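You operate a simulated robot arm through the tools that you are given. There is no shell and no other tool.

You are at the controls of a simulated robot arm. One attempt, no reset.

TASK
Tidy up at the top of the red trolley. At the end: the gold brass valve block is in the tape drawer; the blue block is in the keys drawer; whatever was shut is shut again. Leave all else as you found it, and nothing knocked over.

Only the result counts: the job must be done as asked and must still hold three seconds after the hand-in. Knocking over, shifting, dropping, spilling or breaking anything else fails it.

THE ROBOT
A 7-joint arm with a two-finger parallel gripper, fixed in place. Base frame: the origin is on the floor under the middle of its stand, x ahead of it, y to its left, z up. Readings come in mm, degrees, newtons and seconds.
With the tool pointing down near the work surface it reaches from about 380 to 900 mm from the base axis. Its first joint turns from -143.0 to 143.0 degrees. Payload 3 kg.
The TCP is the grasp point between the finger pads, 30 mm short of the fingertips. In the tool frame z runs along the fingers and y along their closing line. The gripper opens to 94 mm. The fingers are 28 mm wide and 10 mm thick; the gripper's body (50 by 96 mm) begins 55 mm behind the TCP.
Orientation is told as [roll, pitch, yaw] about the base's x, y, z axes, in that order, counted from this pose: with the fingers straight down and closing along the base's y, the tool's x points along the base's -x, its y along +y and its z along -z.

THE INTERFACE
- The arm moves only by the tool drive_tool. Its argument "series" is a list of rows, each a list of 7 numbers: the opening, from 0 (shut) to 1 (fully open), then the shift along the tool's x, y, z in mm, then the turn, a rotation vector about the tool's x, y, z in degrees. In form: [[claw, x, y, z, rx, ry, rz], ...]. A call has 1 to 20 rows; each row shifts and turns the commanded pose from where the row before left it, along the tool's axes as they then stand. Rows are played at 5 a second. More than 50 mm and 8.6 degrees between two rows, or a gripper value outside its range, and nothing of the call is played. A pose out of reach is approached as far as the arm can. The call stops where the force on the tool passes 40 N (or 10 N more than at its start, if that is more) or the arm is blocked; 0.2 s more then pass. The fingers move at their own pace (about 72 mm/s each) and stop on an object; they squeeze with about 44 N. The grip force told is the motor's: it shows also when the fingers shut on nothing. Time passes only in rows, and 0.2 s behind the last, so rows that do not move let the fingers close. The reply holds the time, the measured pose of the TCP, the force on the tool along the base axes, the opening and the grip force, in the units named above and with some noise, with the torque about the TCP (base axes, N m) and any sound that the robot's microphone picked up.
- Cameras (640 x 400 px; columns grow to the right, rows downward): "scene" is fixed at [397.8, 650.5, 1285.3]; the picture's right is [-0.86, -0.51, 0.00], its down [-0.34, 0.57, -0.74] and it looks along [0.38, -0.64, -0.67] (base axes); focal length 234 px, centre (320, 200). "wrist" rides on the gripper at [76, 14, -102] in the tool frame; the picture's right is [-0.18, 0.98, 0.00], its down [-0.75, -0.14, -0.64] and it looks along [-0.63, -0.12, 0.77] (tool axes); focal length 243 px, centre (320, 200). There is no depth. A picture from a camera that has moved, and an enlarged one, comes with that camera's place and axes in the base frame and with its lens.
- snapshot(camera): a new picture of that camera. It takes no simulated time.
- inspect(camera, box): a new picture of the part [left, top, right, bottom] of that camera's present view, enlarged. It takes no simulated time.
- finish_job(): hands the job in; it is judged then, once.

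Nothing tells you positions but the pictures and the camera data. Unless the task says otherwise, let go and move clear before handing in.

The tools are called as a command line: name --pt "numbers of a row" for each row, then --argument value for the rest, lists and objects as JSON in quotes. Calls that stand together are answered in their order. drive_tool: Moves the arm, as the interface text tells. Its arguments: {"type":"object","properties":{"series":{"type":"array","items":{"type":"array","items":{"type":"number"}}}},"required":["series"]} The other tools are called the same way: snapshot (camera) takes a picture; inspect (camera, box) takes an enlarged picture of a part of a camera's view; finish_job () hands the job in.

At the start:

```text
clock: 0.0
eef_pos: [428.2, 375.8, 1132.7]
ee_rot: [-0.1, 0.0, 0.0]
force: [0.1, -1.0, 0.2]
torque: [0.0, -0.01, 0.0]
finger_gap: 93.8
grip_force: 0.0
```

scene: 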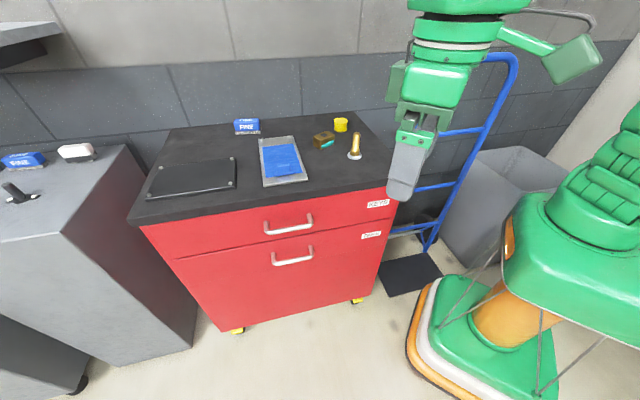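
wrist: 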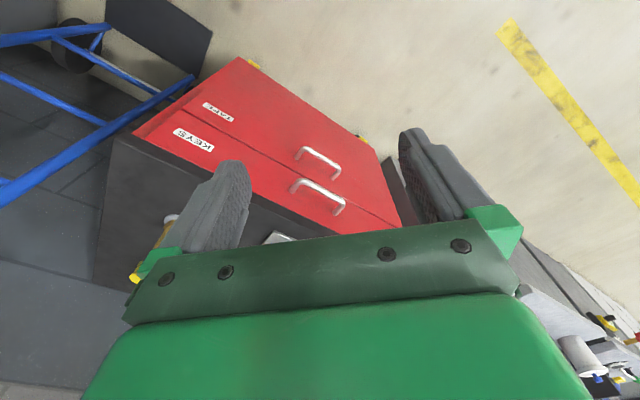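

I see a red trolley with two drawers (KEYS on top, TAPE below) and several small objects on its top. I'll look closer before moving anything.

inspect --camera "scene" --box '[220, 100, 400, 212]'

inspect --camera "scene" --box '[120, 100, 420, 340]'

inspect --camera "scene" --box '[300, 105, 380, 170]'

```text
3.56 times, centred on (310, 156) of scene
camera zoom: at [397.8, 650.5, 1285.3], right [-0.86, -0.51, 0.0], down [-0.34, 0.57, -0.74], along [0.38, -0.64, -0.67], focal length 831 px, centre (356, 356)
```

zoom: 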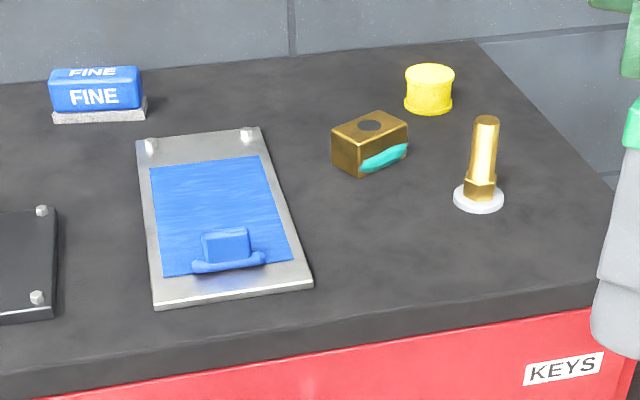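

```text
1.67 times, centred on (270, 220) of scene
camera zoom: at [397.8, 650.5, 1285.3], right [-0.86, -0.51, 0.0], down [-0.34, 0.57, -0.74], along [0.38, -0.64, -0.67], focal length 390 px, centre (403, 167)
```

zoom: 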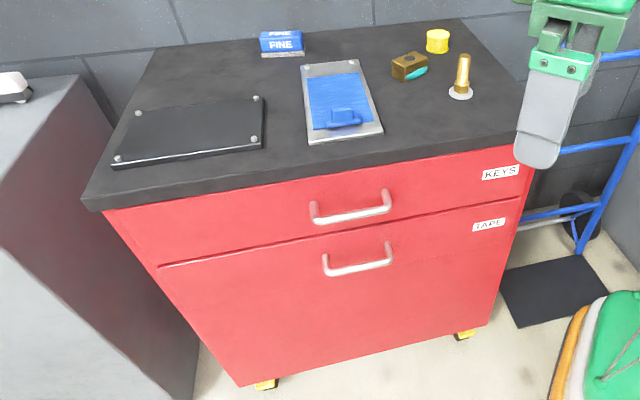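

```text
6.15 times, centred on (340, 138) of scene
camera zoom: at [397.8, 650.5, 1285.3], right [-0.86, -0.51, 0.0], down [-0.34, 0.57, -0.74], along [0.38, -0.64, -0.67], focal length 1439 px, centre (197, 585)
```

zoom: 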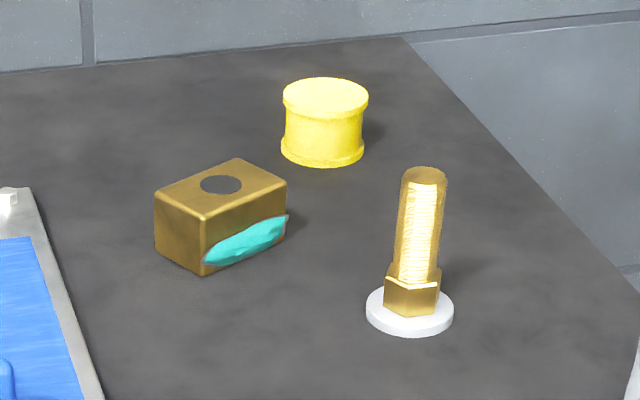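

The top seems to be about 890–900 mm high and turned roughly 43° to the base. I need a closer view of the objects, so I'll fly the gripper over the trolley while staying high.

drive_tool --pt "1 -25 -25 0 0 0 0" --pt "1 -25 -25 0 0 0 0" --pt "1 -25 -25 0 0 0 0" --pt "1 -25 -25 0 0 0 0" --pt "1 -25 -25 0 0 0 0" --pt "1 -25 -25 0 0 0 0" --pt "1 -25 -25 0 0 0 0" --pt "1 -25 -25 0 0 0 0" --pt "1 0 0 0 0 0 0"

snapshot --camera "wrist"

snapshot --camera "scene"

```text
clock: 2.0
eef_pos: [628.3, 177.2, 1131.8]
ee_rot: [-0.1, 0.0, 0.0]
force: [-0.2, 0.1, 0.5]
torque: [-0.01, 0.02, 0.02]
finger_gap: 93.7
grip_force: 0.1
```

```text
taken
camera wrist: at [552.2, 190.8, 1235.6], right [0.18, 0.98, 0.0], down [0.75, -0.14, 0.64], along [0.63, -0.12, -0.77], focal length 243 px, centre (320, 200)
```

wrist: 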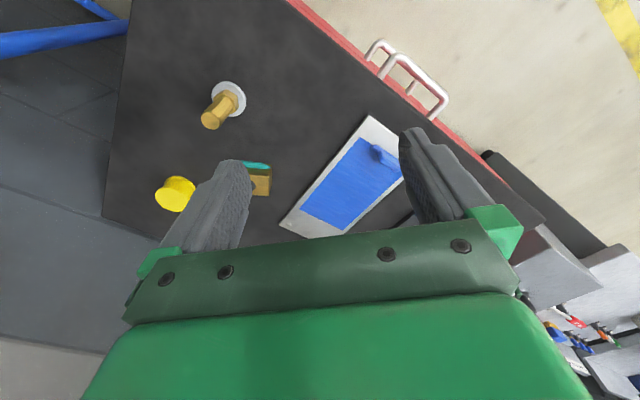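

```text
taken
```

scene: 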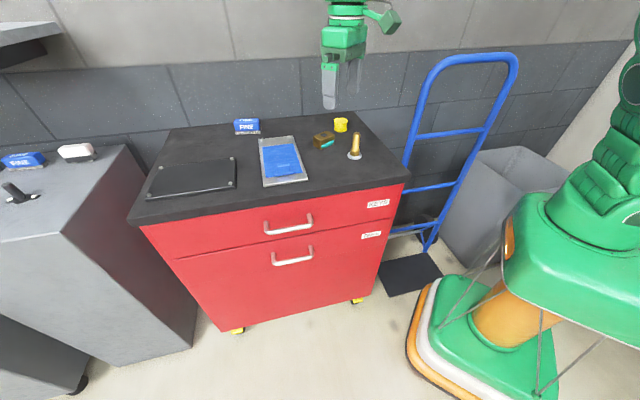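

The bolt base triangulates to (630, 53, 901), so the top is at about z = 897. The brass block sits near (748, 36). Now I'll zoom in on the blue item on the plate and on the blue FINE item.

inspect --camera "wrist" --box '[270, 100, 430, 250]'

inspect --camera "wrist" --box '[150, 60, 300, 220]'

inspect --camera "scene" --box '[225, 105, 315, 195]'

inspect --camera "scene" --box '[0, 120, 120, 220]'

```text
2.67 times, centred on (350, 175) of wrist
camera zoom: at [552.2, 190.8, 1235.6], right [0.18, 0.98, 0.0], down [0.75, -0.14, 0.64], along [0.63, -0.12, -0.77], focal length 647 px, centre (240, 267)
```

zoom: 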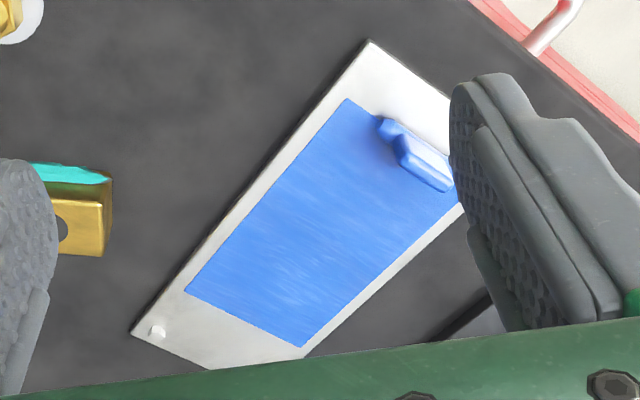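

```text
2.50 times, centred on (225, 140) of wrist
camera zoom: at [552.2, 190.8, 1235.6], right [0.18, 0.98, 0.0], down [0.75, -0.14, 0.64], along [0.63, -0.12, -0.77], focal length 606 px, centre (558, 350)
```

zoom: 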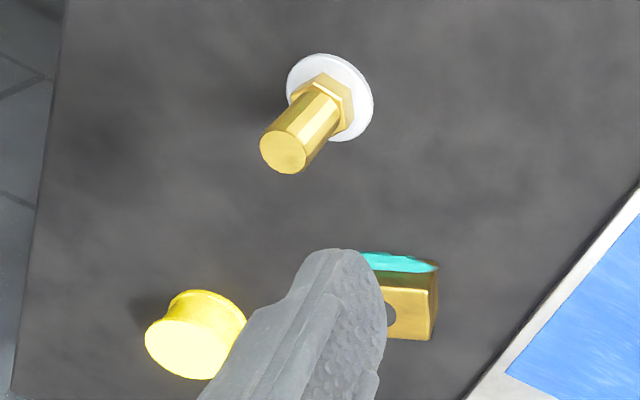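

```text
4.44 times, centred on (270, 150) of scene
camera zoom: at [397.8, 650.5, 1285.3], right [-0.86, -0.51, 0.0], down [-0.34, 0.57, -0.74], along [0.38, -0.64, -0.67], focal length 1039 px, centre (542, 422)
```

zoom: 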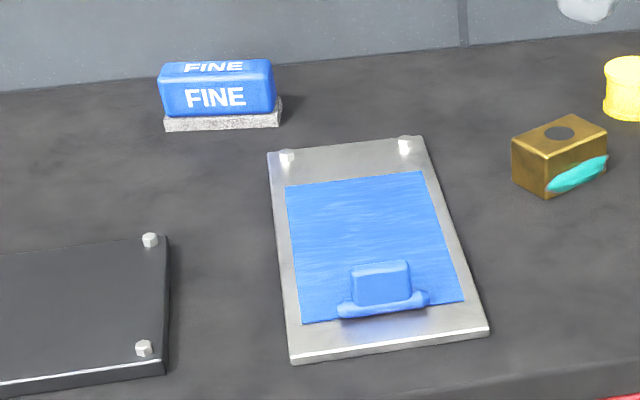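

```text
4.00 times, centred on (60, 170) of scene
camera zoom: at [397.8, 650.5, 1285.3], right [-0.86, -0.51, 0.0], down [-0.34, 0.57, -0.74], along [0.38, -0.64, -0.67], focal length 935 px, centre (1360, 320)
```

zoom: 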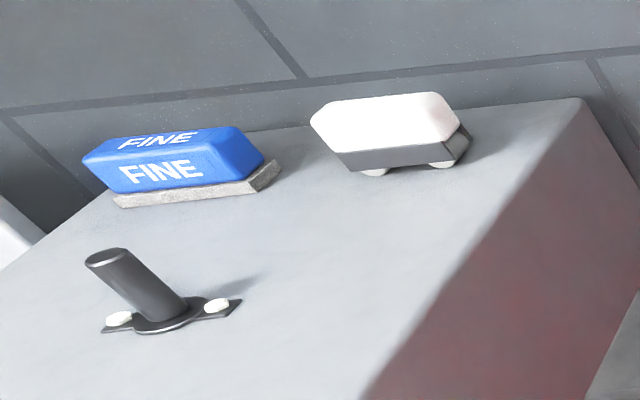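

The clip on the plate belongs to a clipboard, so the blue block must be the FINE sanding block at the back of the trolley, near (1030, 90). That is far out and will need a tilted reach. Next I'll measure the trolley's front edge and handles more exactly.

inspect --camera "scene" --box '[330, 160, 420, 250]'

inspect --camera "scene" --box '[250, 200, 330, 280]'

inspect --camera "scene" --box '[115, 190, 215, 290]'

inspect --camera "wrist" --box '[340, 20, 480, 150]'

```text
4.44 times, centred on (375, 205) of scene
camera zoom: at [397.8, 650.5, 1285.3], right [-0.86, -0.51, 0.0], down [-0.34, 0.57, -0.74], along [0.38, -0.64, -0.67], focal length 1039 px, centre (76, 178)
```

zoom: 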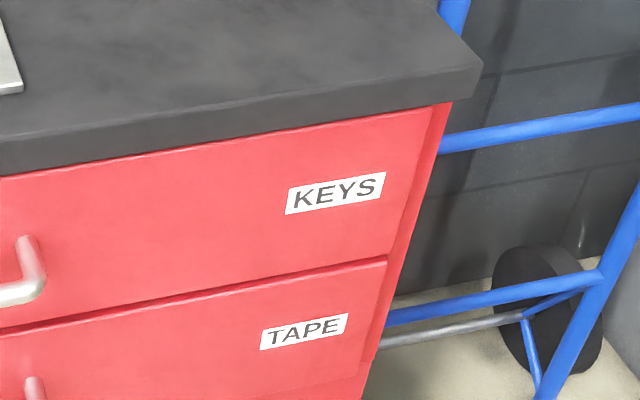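

```text
5.00 times, centred on (290, 240) of scene
camera zoom: at [397.8, 650.5, 1285.3], right [-0.86, -0.51, 0.0], down [-0.34, 0.57, -0.74], along [0.38, -0.64, -0.67], focal length 1169 px, centre (470, 0)
```

zoom: 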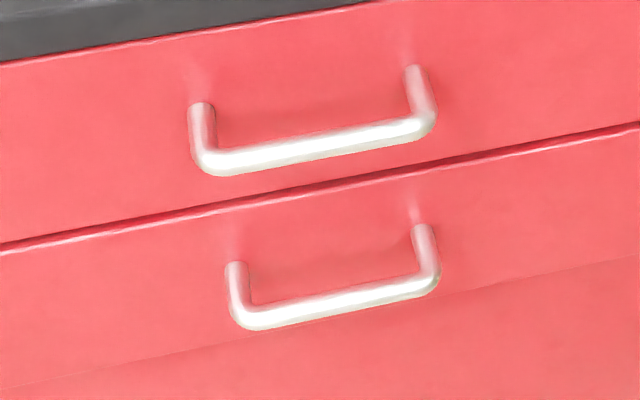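

```text
4.00 times, centred on (165, 240) of scene
camera zoom: at [397.8, 650.5, 1285.3], right [-0.86, -0.51, 0.0], down [-0.34, 0.57, -0.74], along [0.38, -0.64, -0.67], focal length 935 px, centre (940, 40)
```

zoom: 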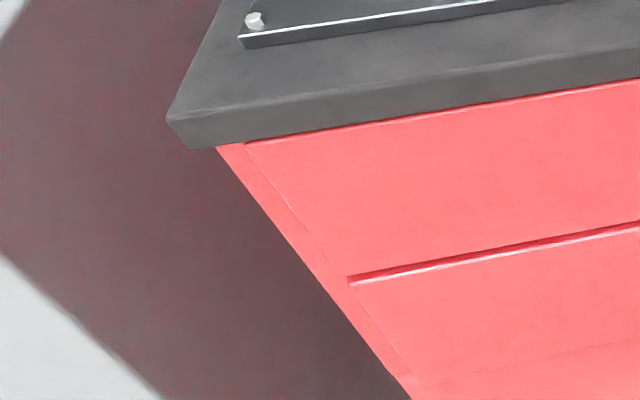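

```text
3.08 times, centred on (410, 85) of wrist
camera zoom: at [552.2, 190.8, 1235.6], right [0.18, 0.98, 0.0], down [0.75, -0.14, 0.64], along [0.63, -0.12, -0.77], focal length 746 px, centre (43, 554)
```

zoom: 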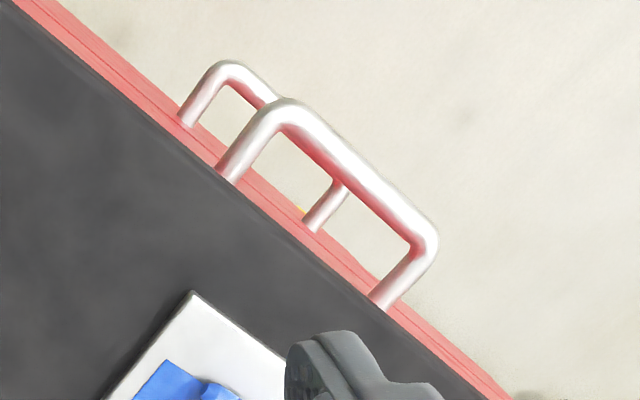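

The trolley front runs at about 44°. The KEYS bar is near (680, 334, 808) and the TAPE bar near (682, 333, 660), each standing about 34 mm off the face. I'll swing the gripper round to the front and tilt it towards the handles.

drive_tool --pt "1 12.6 43.3 4.6 0 0 0" --pt "1 12.6 43.3 4.6 0 0 0" --pt "1 12.6 43.3 4.6 0 0 0" --pt "1 12.6 43.3 4.6 0 0 0" --pt "1 12.6 43.3 4.6 0 0 0" --pt "1 12.6 43.3 4.6 0 0 0" --pt "1 12.6 43.3 4.6 0 0 0" --pt "1 0 0 0 0 0 -7.38" --pt "1 0 0 0 0 0 -7.38" --pt "1 0 0 0 0 0 -7.38" --pt "1 0 0 0 0 0 -7.38" --pt "1 0 0 0 0 0 -7.38" --pt "1 0 0 0 0 0 -7.38" --pt "1 0 0 0 0 0 0"

snapshot --camera "wrist"

snapshot --camera "scene"

```text
clock: 5.0
eef_pos: [539.5, 479.5, 1100.4]
ee_rot: [0.0, 0.1, 44.4]
force: [0.8, 0.0, 0.3]
torque: [0.01, 0.02, -0.01]
finger_gap: 94.1
grip_force: 0.1
```

```text
taken
camera wrist: at [475.6, 435.6, 1204.0], right [-0.56, 0.83, 0.0], down [0.64, 0.43, 0.64], along [0.53, 0.36, -0.77], focal length 243 px, centre (320, 200)
```

wrist: 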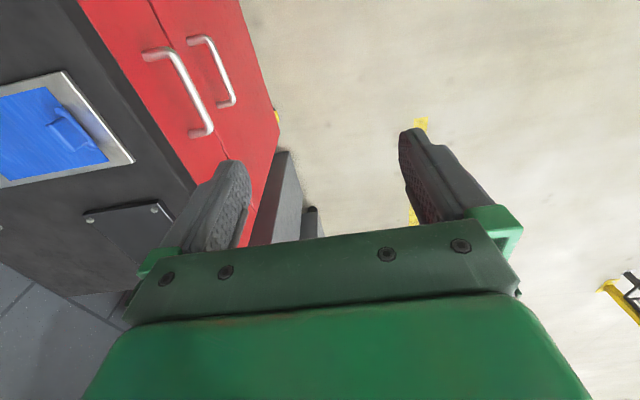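

```text
taken
```

scene: 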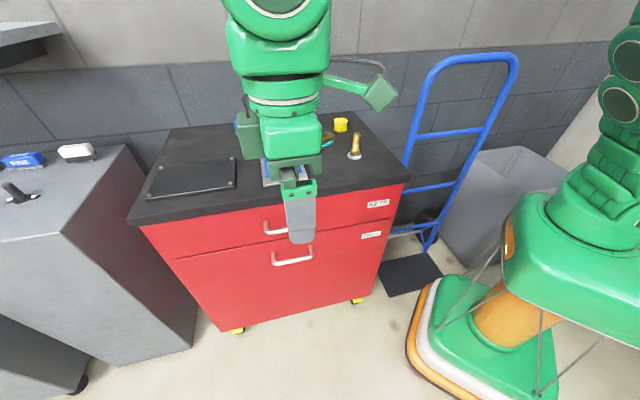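

The measurements agree with this view. I'm clear in front of the trolley, so I'll descend and then tilt the tool 70° towards the front.

drive_tool --pt "1 0 0 40 0 0 0" --pt "1 0 0 40 0 0 0" --pt "1 0 0 40 0 0 0" --pt "1 0 0 40 0 0 0" --pt "1 0 0 40 0 0 0" --pt "1 0 0 0 7.78 0 0" --pt "1 0 0 0 7.78 0 0" --pt "1 0 0 0 7.78 0 0" --pt "1 0 0 0 7.78 0 0" --pt "1 0 0 0 7.78 0 0" --pt "1 0 0 0 7.78 0 0" --pt "1 0 0 0 7.78 0 0" --pt "1 0 0 0 7.78 0 0" --pt "1 0 0 0 7.78 0 0" --pt "1 0 0 0 0 0 0"

snapshot --camera "wrist"

snapshot --camera "scene"

```text
clock: 8.2
eef_pos: [539.5, 478.6, 900.4]
ee_rot: [-70.1, 0.0, 44.4]
force: [-0.3, 0.8, 0.3]
torque: [-0.03, 0.0, 0.01]
finger_gap: 93.9
grip_force: 0.0
```

```text
taken
camera wrist: at [414.9, 498.2, 923.5], right [-0.1, 0.37, -0.92], down [0.15, 0.92, 0.35], along [0.98, -0.1, -0.15], focal length 243 px, centre (320, 200)
```

wrist: 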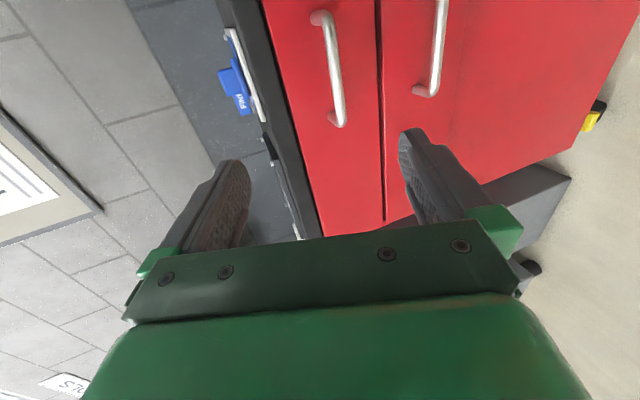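

```text
taken
```

scene: 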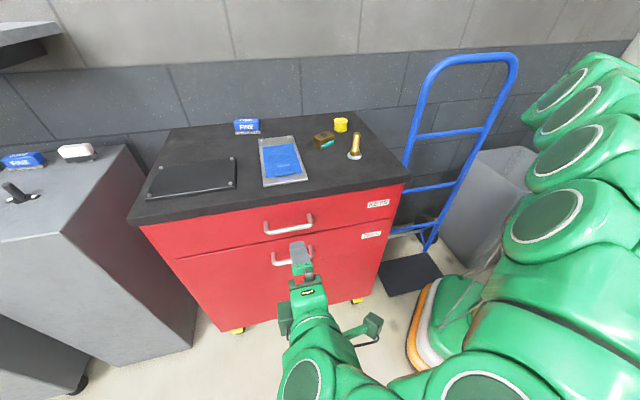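

I have a clear approach. Now moving to a pre-grasp pose in front of the KEYS handle.

drive_tool --pt "1 0.3 5.9 41 0 0 0" --pt "1 0.4 5.9 41 0 0 0" --pt "1 0.4 5.8 41 0 0 0" --pt "1 0 0 0 0 0 0"

snapshot --camera "wrist"

inspect --camera "scene" --box '[240, 190, 340, 290]'

```text
clock: 9.2
eef_pos: [615.2, 398.8, 844.9]
ee_rot: [-70.0, 0.0, 44.2]
force: [-0.7, 0.6, 0.5]
torque: [0.04, -0.06, -0.01]
finger_gap: 94.0
grip_force: 0.1
```

```text
taken
camera wrist: at [489.5, 418.4, 867.1], right [-0.1, 0.37, -0.92], down [0.15, 0.92, 0.35], along [0.98, -0.1, -0.15], focal length 243 px, centre (320, 200)
```

wrist: 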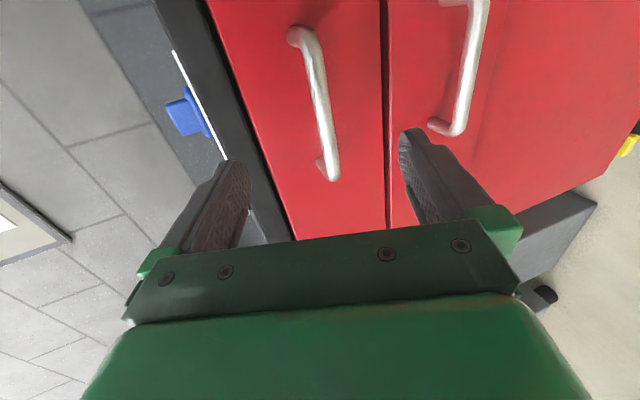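

```text
4.00 times, centred on (290, 240) of scene
camera zoom: at [397.8, 650.5, 1285.3], right [-0.86, -0.51, 0.0], down [-0.34, 0.57, -0.74], along [0.38, -0.64, -0.67], focal length 935 px, centre (440, 40)
```

zoom: 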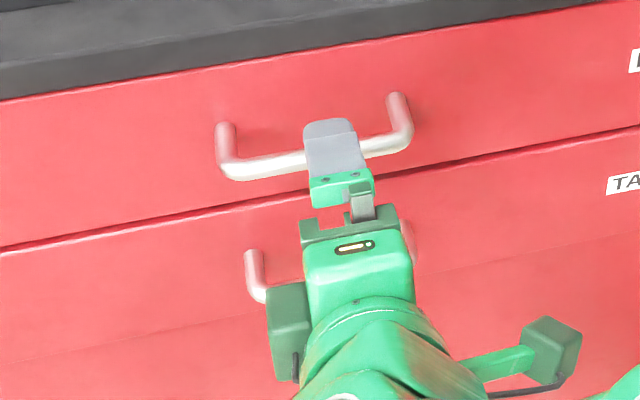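

With the tool this far tilted the open upper finger would touch the face. I'll level the tool to about 85°, narrow the opening a little, line up with the bar, and advance.

drive_tool --pt "1 0 0 0 7.5 0 0" --pt "1 0 0 0 7.5 0 0" --pt "0.6 0 25 0 0 0 0" --pt "0.6 0 0 0 0 0 0" --pt "0.6 0 0 0 0 0 0"

snapshot --camera "wrist"

inspect --camera "scene" --box '[240, 190, 340, 290]'

```text
clock: 10.4
eef_pos: [614.7, 401.8, 818.4]
ee_rot: [-85.0, 0.0, 44.3]
force: [-0.3, -0.1, -0.2]
torque: [0.02, -0.03, 0.0]
finger_gap: 56.4
grip_force: 0.0
```

```text
taken
camera wrist: at [487.7, 421.0, 814.0], right [0.07, 0.19, -0.98], down [0.1, 0.98, 0.2], along [0.99, -0.11, 0.05], focal length 243 px, centre (320, 200)
```

wrist: 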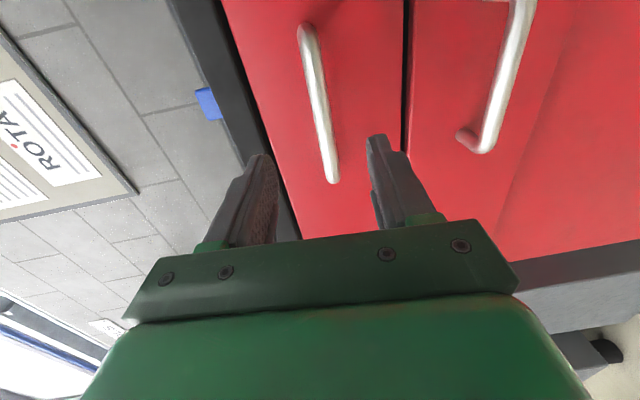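

```text
4.00 times, centred on (290, 240) of scene
camera zoom: at [397.8, 650.5, 1285.3], right [-0.86, -0.51, 0.0], down [-0.34, 0.57, -0.74], along [0.38, -0.64, -0.67], focal length 935 px, centre (440, 40)
```

zoom: 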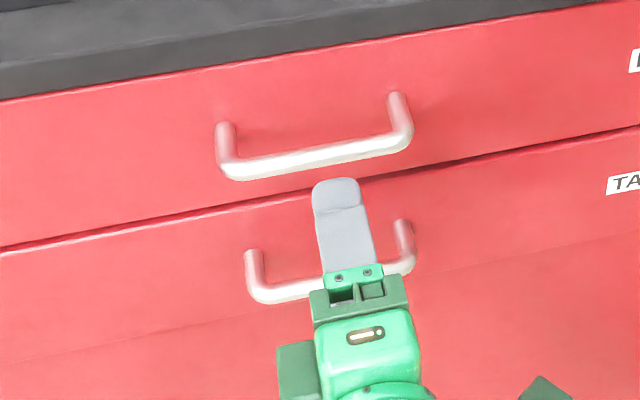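

Aligned with the bar. Advancing onto the KEYS handle and closing.

drive_tool --pt "0.6 0 0 30 0 0 0" --pt "0.6 0 0 30 0 0 0" --pt "0.6 0 0 25 0 0 0" --pt "0.6 0 0 0 0 0 0"

inspect --camera "scene" --box '[240, 190, 340, 290]'

snapshot --camera "wrist"

```text
clock: 11.4
eef_pos: [675.0, 340.8, 811.0]
ee_rot: [-85.1, 0.0, 44.3]
force: [0.3, -0.1, -0.3]
torque: [-0.02, 0.0, -0.03]
finger_gap: 56.5
grip_force: 0.1
```

```text
4.00 times, centred on (290, 240) of scene
camera zoom: at [397.8, 650.5, 1285.3], right [-0.86, -0.51, 0.0], down [-0.34, 0.57, -0.74], along [0.38, -0.64, -0.67], focal length 935 px, centre (440, 40)
```

zoom: 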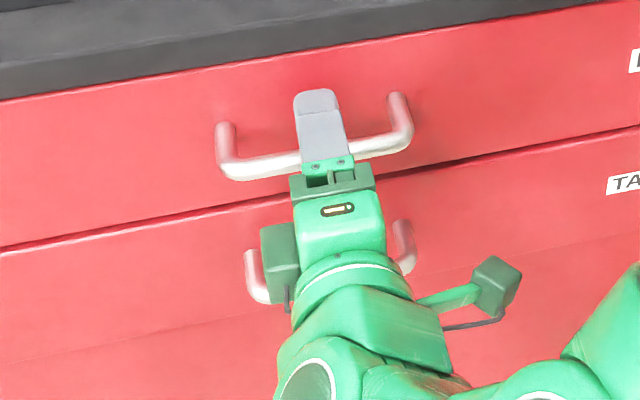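

```text
taken
camera wrist: at [548.1, 361.3, 805.7], right [0.07, 0.19, -0.98], down [0.1, 0.98, 0.2], along [0.99, -0.11, 0.05], focal length 243 px, centre (320, 200)
```

wrist: 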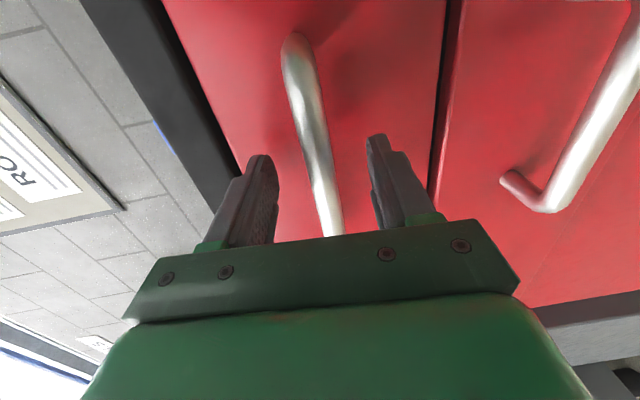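

The bar is between the fingers, so I'll close on it.

drive_tool --pt "0.3 0 0 0 0 0 0" --pt "0.15 0 0 0 0 0 0" --pt "0 0 0 0 0 0 0" --pt "0 0 0 0 0 0 0" --pt "0 0 0 0 0 0 0"

```text
clock: 12.6
eef_pos: [673.9, 341.2, 808.6]
ee_rot: [-84.9, 0.0, 44.3]
force: [2.4, 2.4, -29.2]
torque: [0.22, 0.23, 0.7]
finger_gap: 14.5
grip_force: 44.8
```

Gripped. The arm command is about 2.5 mm above the bar, so I'll relax it downward and then pull gently along the outward normal.

drive_tool --pt "0 0 2.4 0 0 0 0" --pt "0 0 0 0 0 0 0" --pt "0 0 0 -10 0 0 0" --pt "0 0 -0.9 -10 0 0 0" --pt "0 0 0 0 0 0 0"

snapshot --camera "scene"

```text
clock: 13.8
eef_pos: [660.5, 355.8, 808.6]
ee_rot: [-84.9, 0.1, 44.4]
force: [2.4, 5.5, -34.7]
torque: [0.35, 0.16, 0.97]
finger_gap: 14.7
grip_force: 45.3
```

```text
taken
```

scene: 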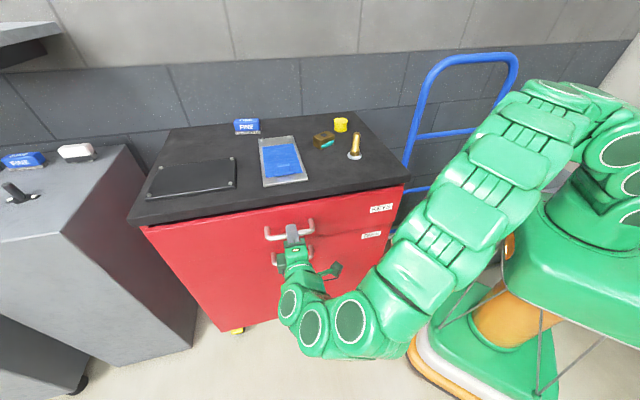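

The drawer is sliding. I'll correct the vertical bias and keep pulling straight out.

drive_tool --pt "0 0 3.2 0 0 0 0" --pt "0 0 1.3 -15 0 0 0" --pt "0 0 1.75 -20 0 0 0" --pt "0 0 1.75 -20 0 0 0" --pt "0 0 1.75 -20 0 0 0" --pt "0 0 1.75 -20 0 0 0" --pt "0 0 0 0 0 0 0"

```text
clock: 15.1
eef_pos: [603.8, 412.9, 808.4]
ee_rot: [-85.2, 0.1, 44.1]
force: [-10.4, -9.9, 7.4]
torque: [-0.22, 0.05, 0.75]
finger_gap: 14.8
grip_force: 44.9
stopped in row 6: the force on the tool passed its limit at 47 N (the readings are from after the stop); the commanded pose is now the measured one
```

snapshot --camera "scene"

snapshot --camera "wrist"

```text
taken
```

scene: 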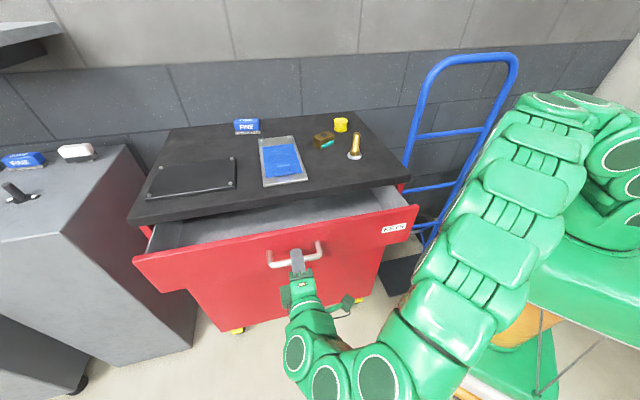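

```text
taken
camera wrist: at [476.8, 433.4, 803.9], right [0.07, 0.19, -0.98], down [0.1, 0.98, 0.19], along [0.99, -0.12, 0.05], focal length 243 px, centre (320, 200)
```

wrist: 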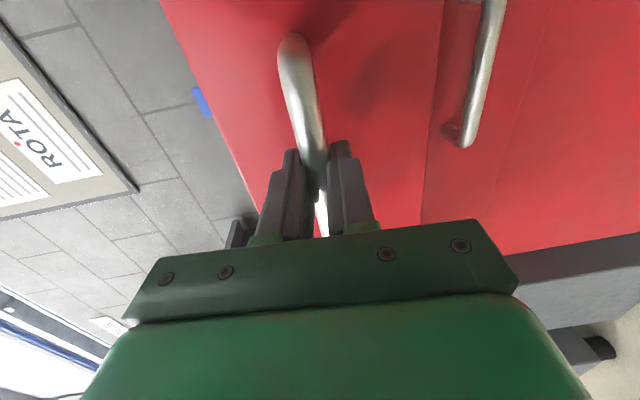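

The KEYS drawer is about 100 mm open. I'll carry on more gently.

drive_tool --pt "0 0 0 0 0 0 0" --pt "0 0 0.5 -6 0 0 0" --pt "0 0 0.9 -10 0 0 0" --pt "0 0 0.9 -10 0 0 0" --pt "0 0 0.9 -10 0 0 0" --pt "0 0 0 0 0 0 0"

```text
clock: 16.5
eef_pos: [577.8, 436.8, 809.0]
ee_rot: [-85.2, 0.0, 44.0]
force: [-5.7, -5.3, 9.7]
torque: [-0.28, 0.09, -1.32]
finger_gap: 14.6
grip_force: 44.7
```

drive_tool --pt "0 1.2 0.6 0 0 0 0" --pt "0 0.15 0.9 -10 0 0 0" --pt "0 0.15 0.9 -10 0 0 0" --pt "0 0.15 0.9 -10 0 0 0" --pt "0 0.15 0.9 -10 0 0 0" --pt "0 0.15 0.9 -10 0 0 0" --pt "0 0.15 0.9 -10 0 0 0" --pt "0 0.15 0.9 -10 0 0 0" --pt "0 0.15 0.9 -10 0 0 0" --pt "0 0 0 0 0 0 0"

snapshot --camera "scene"

```text
clock: 18.2
eef_pos: [535.1, 480.4, 809.2]
ee_rot: [-85.2, -0.1, 44.3]
force: [-11.0, -9.1, 13.3]
torque: [-0.34, 0.09, 0.5]
finger_gap: 14.8
grip_force: 44.9
stopped in row 8: the force on the tool passed its limit at 40 N (the readings are from after the stop); the commanded pose is now the measured one
```

```text
taken
```

scene: 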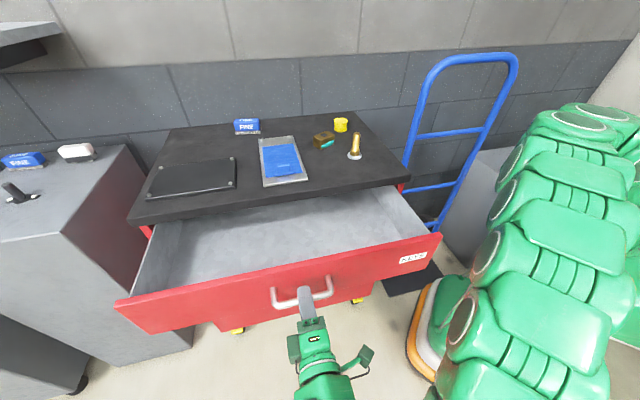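

The KEYS drawer is open about 197 mm and empty. I'll release the handle and back away.

drive_tool --pt "0.3 0 0 0 0 0 0" --pt "0.6 0 0 0 0 0 0" --pt "0.6 0 0 0 0 0 0" --pt "0.6 0 0 -25 0 0 0" --pt "0.6 0 0 -30 0 0 0" --pt "0.6 0 0 -30 0 0 0" --pt "0.6 0 0 0 0 0 0"

inspect --camera "scene" --box '[100, 160, 460, 360]'

```text
clock: 19.8
eef_pos: [476.3, 542.4, 814.8]
ee_rot: [-85.4, -0.1, 44.2]
force: [0.8, -0.1, -0.7]
torque: [-0.03, -0.02, -0.02]
finger_gap: 56.4
grip_force: 0.0
```

```text
1.78 times, centred on (280, 260) of scene
camera zoom: at [397.8, 650.5, 1285.3], right [-0.86, -0.51, 0.0], down [-0.34, 0.57, -0.74], along [0.38, -0.64, -0.67], focal length 416 px, centre (391, 93)
```

zoom: 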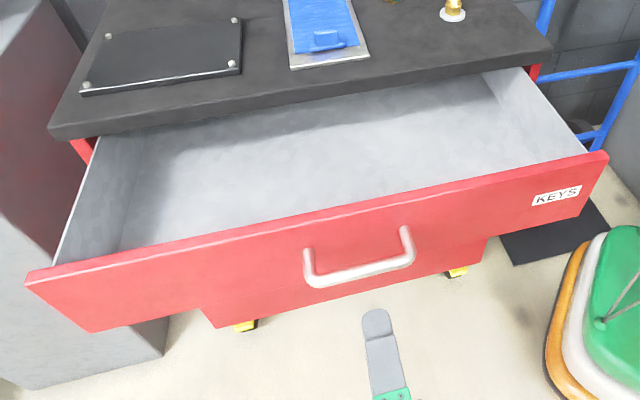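

The drawer is fully clear. Next I'll untilt the tool and rise, then try reaching out over the trolley towards the blue FINE block.

drive_tool --pt "1 0 -45 0 0 0 0" --pt "1 0 -45 0 0 0 0" --pt "1 0 0 0 -8.5 0 0" --pt "1 0 0 0 -8.5 0 0" --pt "1 0 0 0 -8.5 0 0" --pt "1 0 0 0 -8.5 0 0" --pt "1 0 0 0 -8.5 0 0" --pt "1 0 0 0 -8.5 0 0" --pt "1 0 0 0 -8.5 0 0" --pt "1 0 0 0 -8.5 0 0" --pt "1 0 0 0 -8.5 0 0" --pt "1 0 0 0 -8.5 0 0" --pt "1 0 0 -45 0 0 0" --pt "1 0 0 -45 0 0 0" --pt "1 0 0 -45 0 0 0" --pt "1 0 0 -45 0 0 0" --pt "1 0 0 0 0 0 0"

snapshot --camera "scene"

snapshot --camera "wrist"

```text
clock: 23.4
eef_pos: [480.1, 537.3, 1087.1]
ee_rot: [-0.2, 0.0, 44.2]
force: [0.4, -0.4, -0.6]
torque: [0.02, 0.02, 0.0]
finger_gap: 94.1
grip_force: 0.1
```

```text
taken
```

scene: 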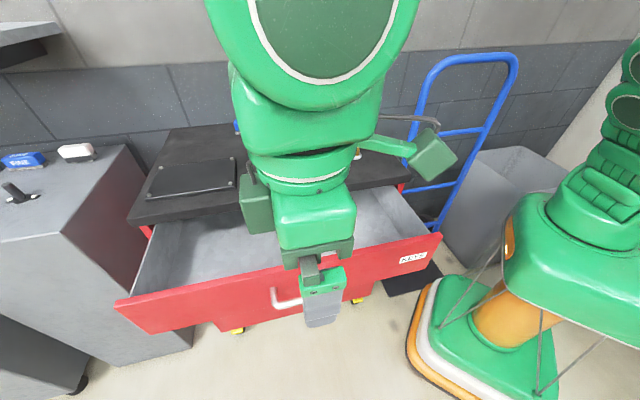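

```text
taken
camera wrist: at [415.5, 495.4, 1190.2], right [-0.55, 0.83, 0.0], down [0.64, 0.43, 0.64], along [0.54, 0.35, -0.77], focal length 243 px, centre (320, 200)
```

wrist: 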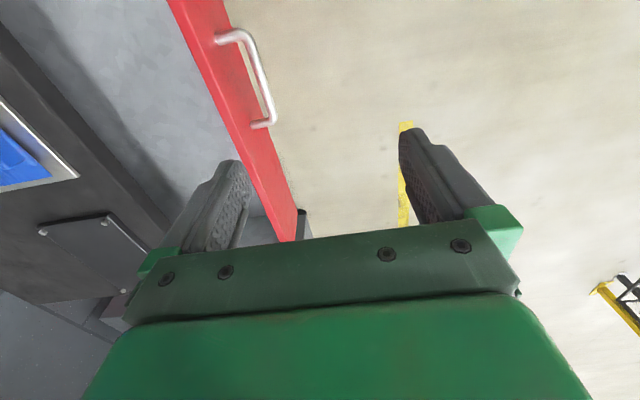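

drive_tool --pt "1 11.4 -43 -3 0 0 0" --pt "1 11.4 -43 -3 0 0 0" --pt "1 11.4 -43 -3 0 0 0" --pt "1 11.4 -43 -3 0 0 0" --pt "1 11.4 -43 -3 0 0 0" --pt "1 11.4 -43 -3 0 0 0" --pt "1 11.4 -43 -3 0 0 0" --pt "1 11.4 -43 -3 0 0 0" --pt "1 11.4 -43 -3 0 0 0" --pt "1 11.4 -43 -3 0 0 0" --pt "1 11.4 -43 -3 0 0 0" --pt "1 0 0 0 0 0 4" --pt "1 0 0 0 0 -8 0" --pt "1 0 0 0 0 -8 0" --pt "1 0 0 0 0 -8 0" --pt "1 0 0 0 0 -8 0" --pt "1 0 0 0 0 0 0"

snapshot --camera "scene"

snapshot --camera "wrist"

```text
clock: 27.0
eef_pos: [721.2, 110.5, 1121.1]
ee_rot: [-0.4, -32.2, 40.4]
force: [-0.9, -0.5, 0.4]
torque: [0.02, 0.02, 0.0]
finger_gap: 94.0
grip_force: 0.1
```

```text
taken
```

scene: 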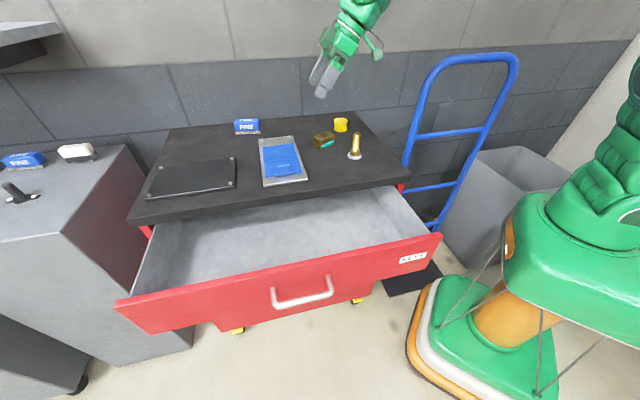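

```text
taken
camera wrist: at [620.4, 44.6, 1166.8], right [-0.52, 0.85, 0.09], down [0.31, 0.09, 0.95], along [0.8, 0.52, -0.31], focal length 243 px, centre (320, 200)
```

wrist: 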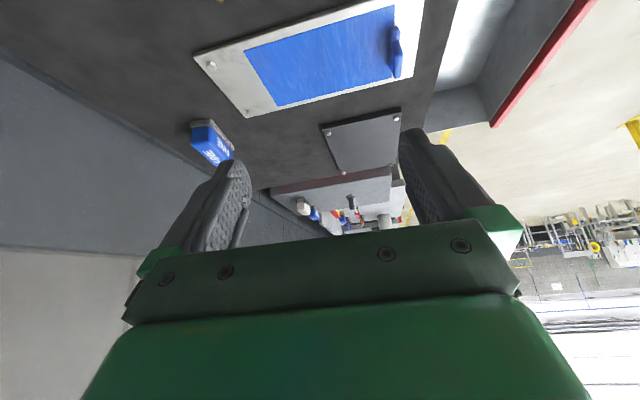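

Now I can see the FINE block from the wrist. I'll zoom in to triangulate it.

inspect --camera "wrist" --box '[175, 105, 255, 175]'

inspect --camera "scene" --box '[225, 110, 275, 142]'

```text
5.71 times, centred on (215, 140) of wrist
camera zoom: at [620.4, 44.6, 1166.8], right [-0.52, 0.85, 0.09], down [0.31, 0.09, 0.95], along [0.8, 0.52, -0.31], focal length 1386 px, centre (920, 543)
```

zoom: 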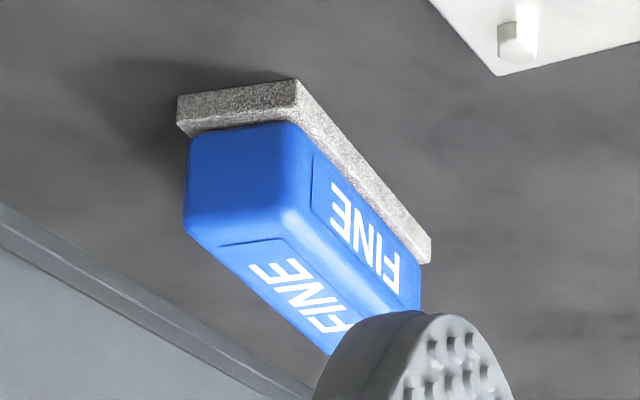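

```text
12.50 times, centred on (250, 126) of scene
camera zoom: at [397.8, 650.5, 1285.3], right [-0.86, -0.51, 0.0], down [-0.34, 0.57, -0.74], along [0.38, -0.64, -0.67], focal length 2922 px, centre (1195, 1125)
```

zoom: 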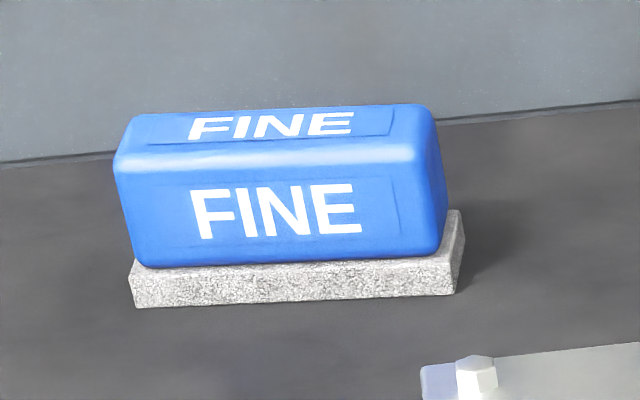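

The block's near end is around (996, 72), its long axis lies at about 37°, and it is roughly 38 mm wide and 45 mm tall. I'll tilt to 45° and test how far out the arm reaches while still high.

drive_tool --pt "1 0 0 0 0 -6.4 0" --pt "1 0 0 0 0 -6.4 0" --pt "1 -11.9 -29.3 18.2 0 0 0" --pt "1 -11.9 -29.3 18.2 0 0 0" --pt "1 -11.9 -29.3 18.2 0 0 0" --pt "1 -11.9 -29.3 18.2 0 0 0" --pt "1 -11.9 -29.3 18.2 0 0 0" --pt "1 -11.9 -29.3 18.2 0 0 0" --pt "1 -11.9 -29.3 18.2 0 0 0" --pt "1 0 0 0 0 0 0"

snapshot --camera "wrist"

snapshot --camera "scene"

```text
clock: 29.2
eef_pos: [963.9, 50.4, 1091.3]
ee_rot: [-0.3, -44.9, 40.5]
force: [0.0, 1.0, 0.1]
torque: [-0.02, -0.01, -0.01]
finger_gap: 94.0
grip_force: 0.2
```

```text
taken
camera wrist: at [859.1, -20.7, 1110.0], right [-0.54, 0.83, 0.13], down [0.15, -0.05, 0.99], along [0.83, 0.55, -0.1], focal length 243 px, centre (320, 200)
```

wrist: 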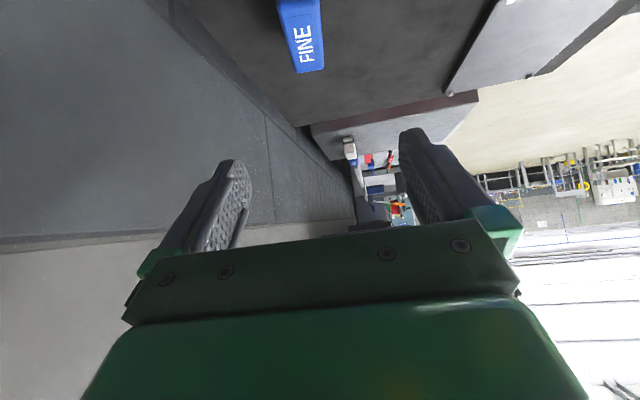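

```text
taken
```

scene: 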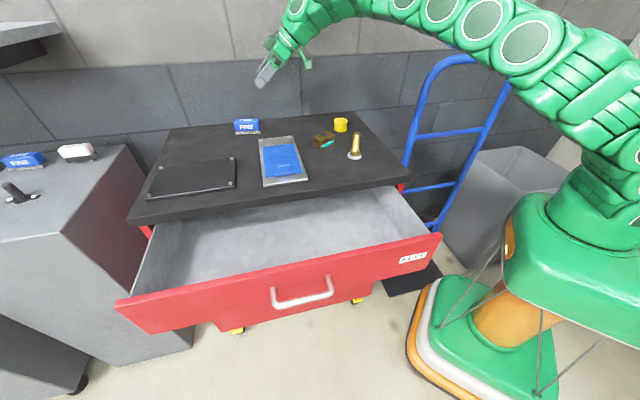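

The arm gets there. Next I'll lower towards the pre-grasp in small steps and check that the arm tracks.

drive_tool --pt "0.85 0 0 0 0 0 0" --pt "0.85 17.7 0 17.7 0 0 0" --pt "0.85 17.7 0 17.7 0 0 0" --pt "0.85 17.7 0 17.7 0 0 0" --pt "0.85 0 0 0 0 0 0"

snapshot --camera "wrist"

snapshot --camera "scene"

```text
clock: 30.4
eef_pos: [965.8, 50.5, 1013.5]
ee_rot: [-0.4, -44.9, 40.5]
force: [0.4, -0.1, 0.7]
torque: [0.01, 0.0, -0.02]
finger_gap: 80.0
grip_force: 0.3
```

```text
taken
camera wrist: at [860.9, -21.0, 1033.3], right [-0.54, 0.84, 0.13], down [0.15, -0.05, 0.99], along [0.83, 0.55, -0.1], focal length 243 px, centre (320, 200)
```

wrist: 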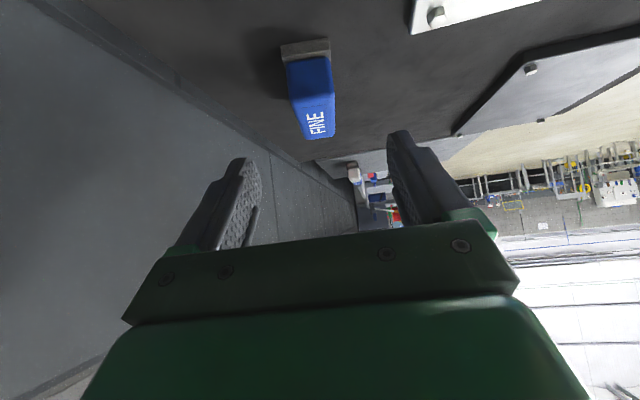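

```text
taken
```

scene: 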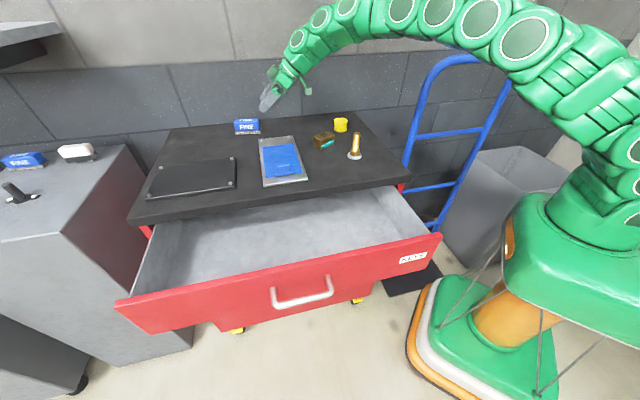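

inspect --camera "wrist" --box '[260, 20, 360, 150]'

```text
3.08 times, centred on (310, 85) of wrist
camera zoom: at [860.9, -21.0, 1033.3], right [-0.54, 0.84, 0.13], down [0.15, -0.05, 0.99], along [0.83, 0.55, -0.1], focal length 746 px, centre (351, 554)
```

zoom: 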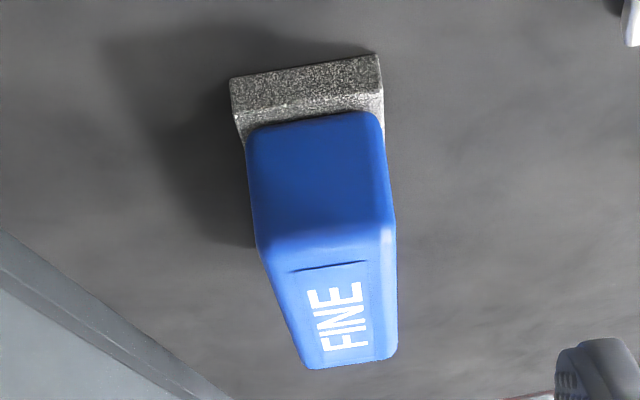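

The block's near-end corners are (987, 88) and (1007, 58), with the axis at about 36°. I'll line up the tool yaw and approach along the tool axis in steps.

drive_tool --pt "0.85 0 0 0 3.18 0 3.18" --pt "0.85 10.7 0 0 0 0 0" --pt "0.85 0 0 20 0 0 0" --pt "0.85 0 0 20 0 0 0" --pt "0.85 0 0 10 0 0 0" --pt "0.85 0 0 0 0 0 0"

snapshot --camera "wrist"

snapshot --camera "scene"

inspect --camera "scene" --box '[210, 70, 310, 150]'

```text
clock: 31.8
eef_pos: [988.6, 66.1, 971.3]
ee_rot: [-0.3, -45.0, 36.0]
force: [-0.4, 0.1, 0.1]
torque: [0.0, 0.01, -0.02]
finger_gap: 79.8
grip_force: 0.1
```

```text
taken
camera wrist: at [877.2, 3.2, 990.6], right [-0.47, 0.87, 0.13], down [0.15, -0.06, 0.99], along [0.87, 0.48, -0.1], focal length 243 px, centre (320, 200)
```

wrist: 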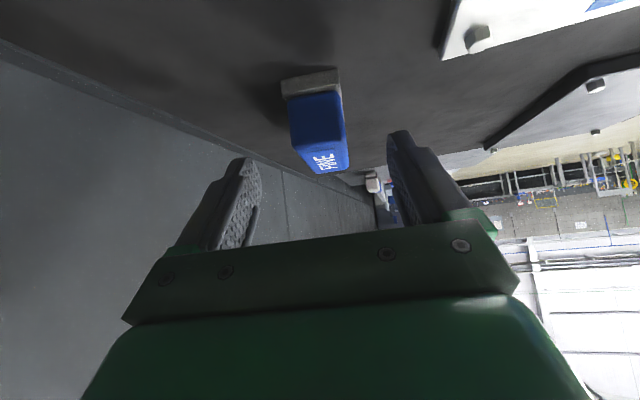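

```text
taken
```

scene: 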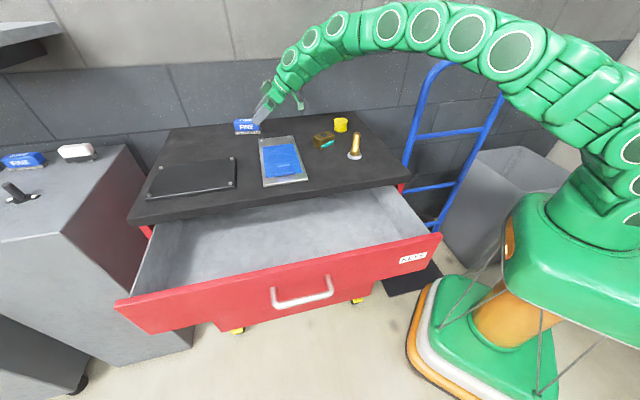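

```text
5.00 times, centred on (260, 110) of scene
camera zoom: at [397.8, 650.5, 1285.3], right [-0.86, -0.51, 0.0], down [-0.34, 0.57, -0.74], along [0.38, -0.64, -0.67], focal length 1169 px, centre (620, 650)
```

zoom: 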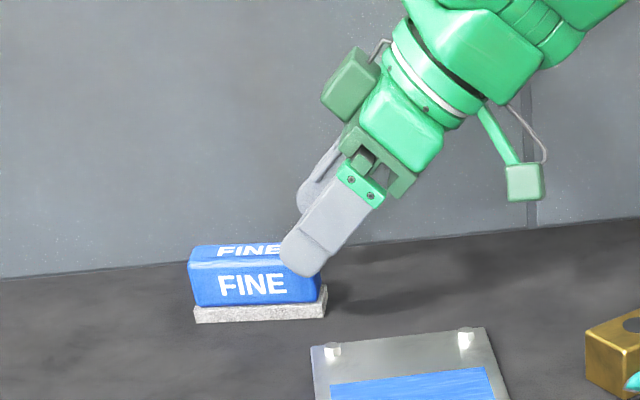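

Reach is fine and the fingers straddle the block. Advancing the last 46 mm.

drive_tool --pt "0.85 0 0 16 0 0 0" --pt "0.85 0 0 15 0 0 0" --pt "0.85 0 0 15 0 0 0" --pt "0.85 0 0 0 0 0 0"

snapshot --camera "wrist"

inspect --camera "scene" --box '[210, 70, 310, 150]'

```text
clock: 32.8
eef_pos: [1016.0, 84.2, 939.9]
ee_rot: [-0.4, -45.0, 36.0]
force: [0.3, 0.6, 1.1]
torque: [-0.03, 0.02, 0.01]
finger_gap: 79.9
grip_force: 0.0
```

```text
taken
camera wrist: at [905.0, 22.1, 959.1], right [-0.47, 0.87, 0.13], down [0.14, -0.06, 0.99], along [0.87, 0.48, -0.1], focal length 243 px, centre (320, 200)
```

wrist: 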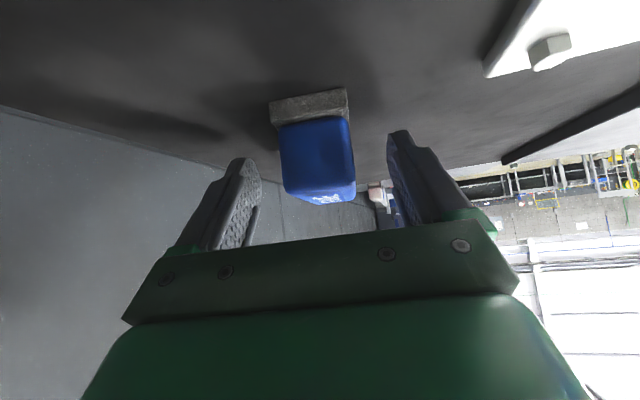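

```text
5.00 times, centred on (260, 110) of scene
camera zoom: at [397.8, 650.5, 1285.3], right [-0.86, -0.51, 0.0], down [-0.34, 0.57, -0.74], along [0.38, -0.64, -0.67], focal length 1169 px, centre (620, 650)
```

zoom: 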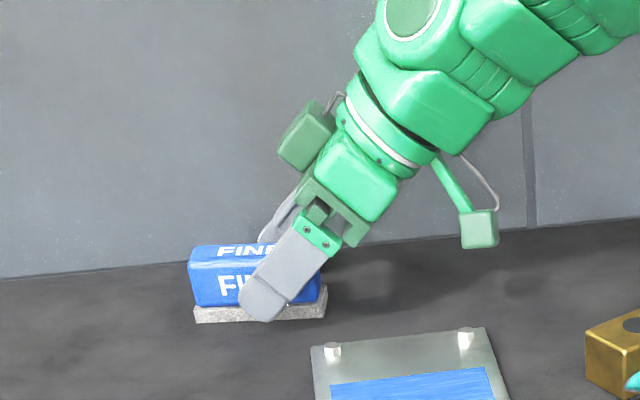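

Well placed around the block. Closing.

drive_tool --pt "0.6 0 0 0 0 0 0" --pt "0.4 0 0 0 0 0 0" --pt "0 0 0 0 0 0 0" --pt "0 0 0 0 0 0 0" --pt "0 0 0 0 0 0 0"

inspect --camera "scene" --box '[210, 70, 310, 150]'

```text
clock: 34.0
eef_pos: [1014.6, 84.0, 940.5]
ee_rot: [-0.4, -44.9, 36.1]
force: [-2.9, 1.4, 2.3]
torque: [0.16, 0.09, 0.07]
finger_gap: 37.7
grip_force: 44.1
```

```text
5.00 times, centred on (260, 110) of scene
camera zoom: at [397.8, 650.5, 1285.3], right [-0.86, -0.51, 0.0], down [-0.34, 0.57, -0.74], along [0.38, -0.64, -0.67], focal length 1169 px, centre (620, 650)
```

zoom: 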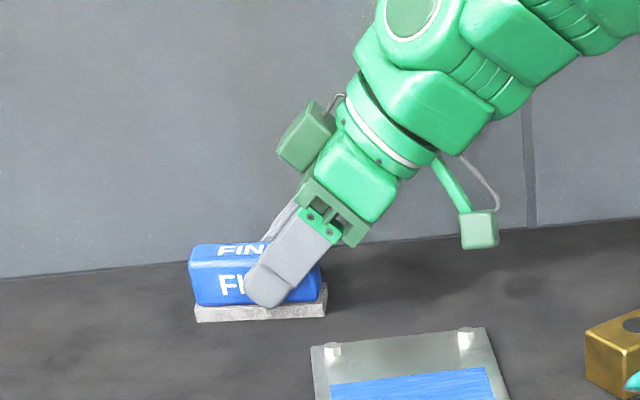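

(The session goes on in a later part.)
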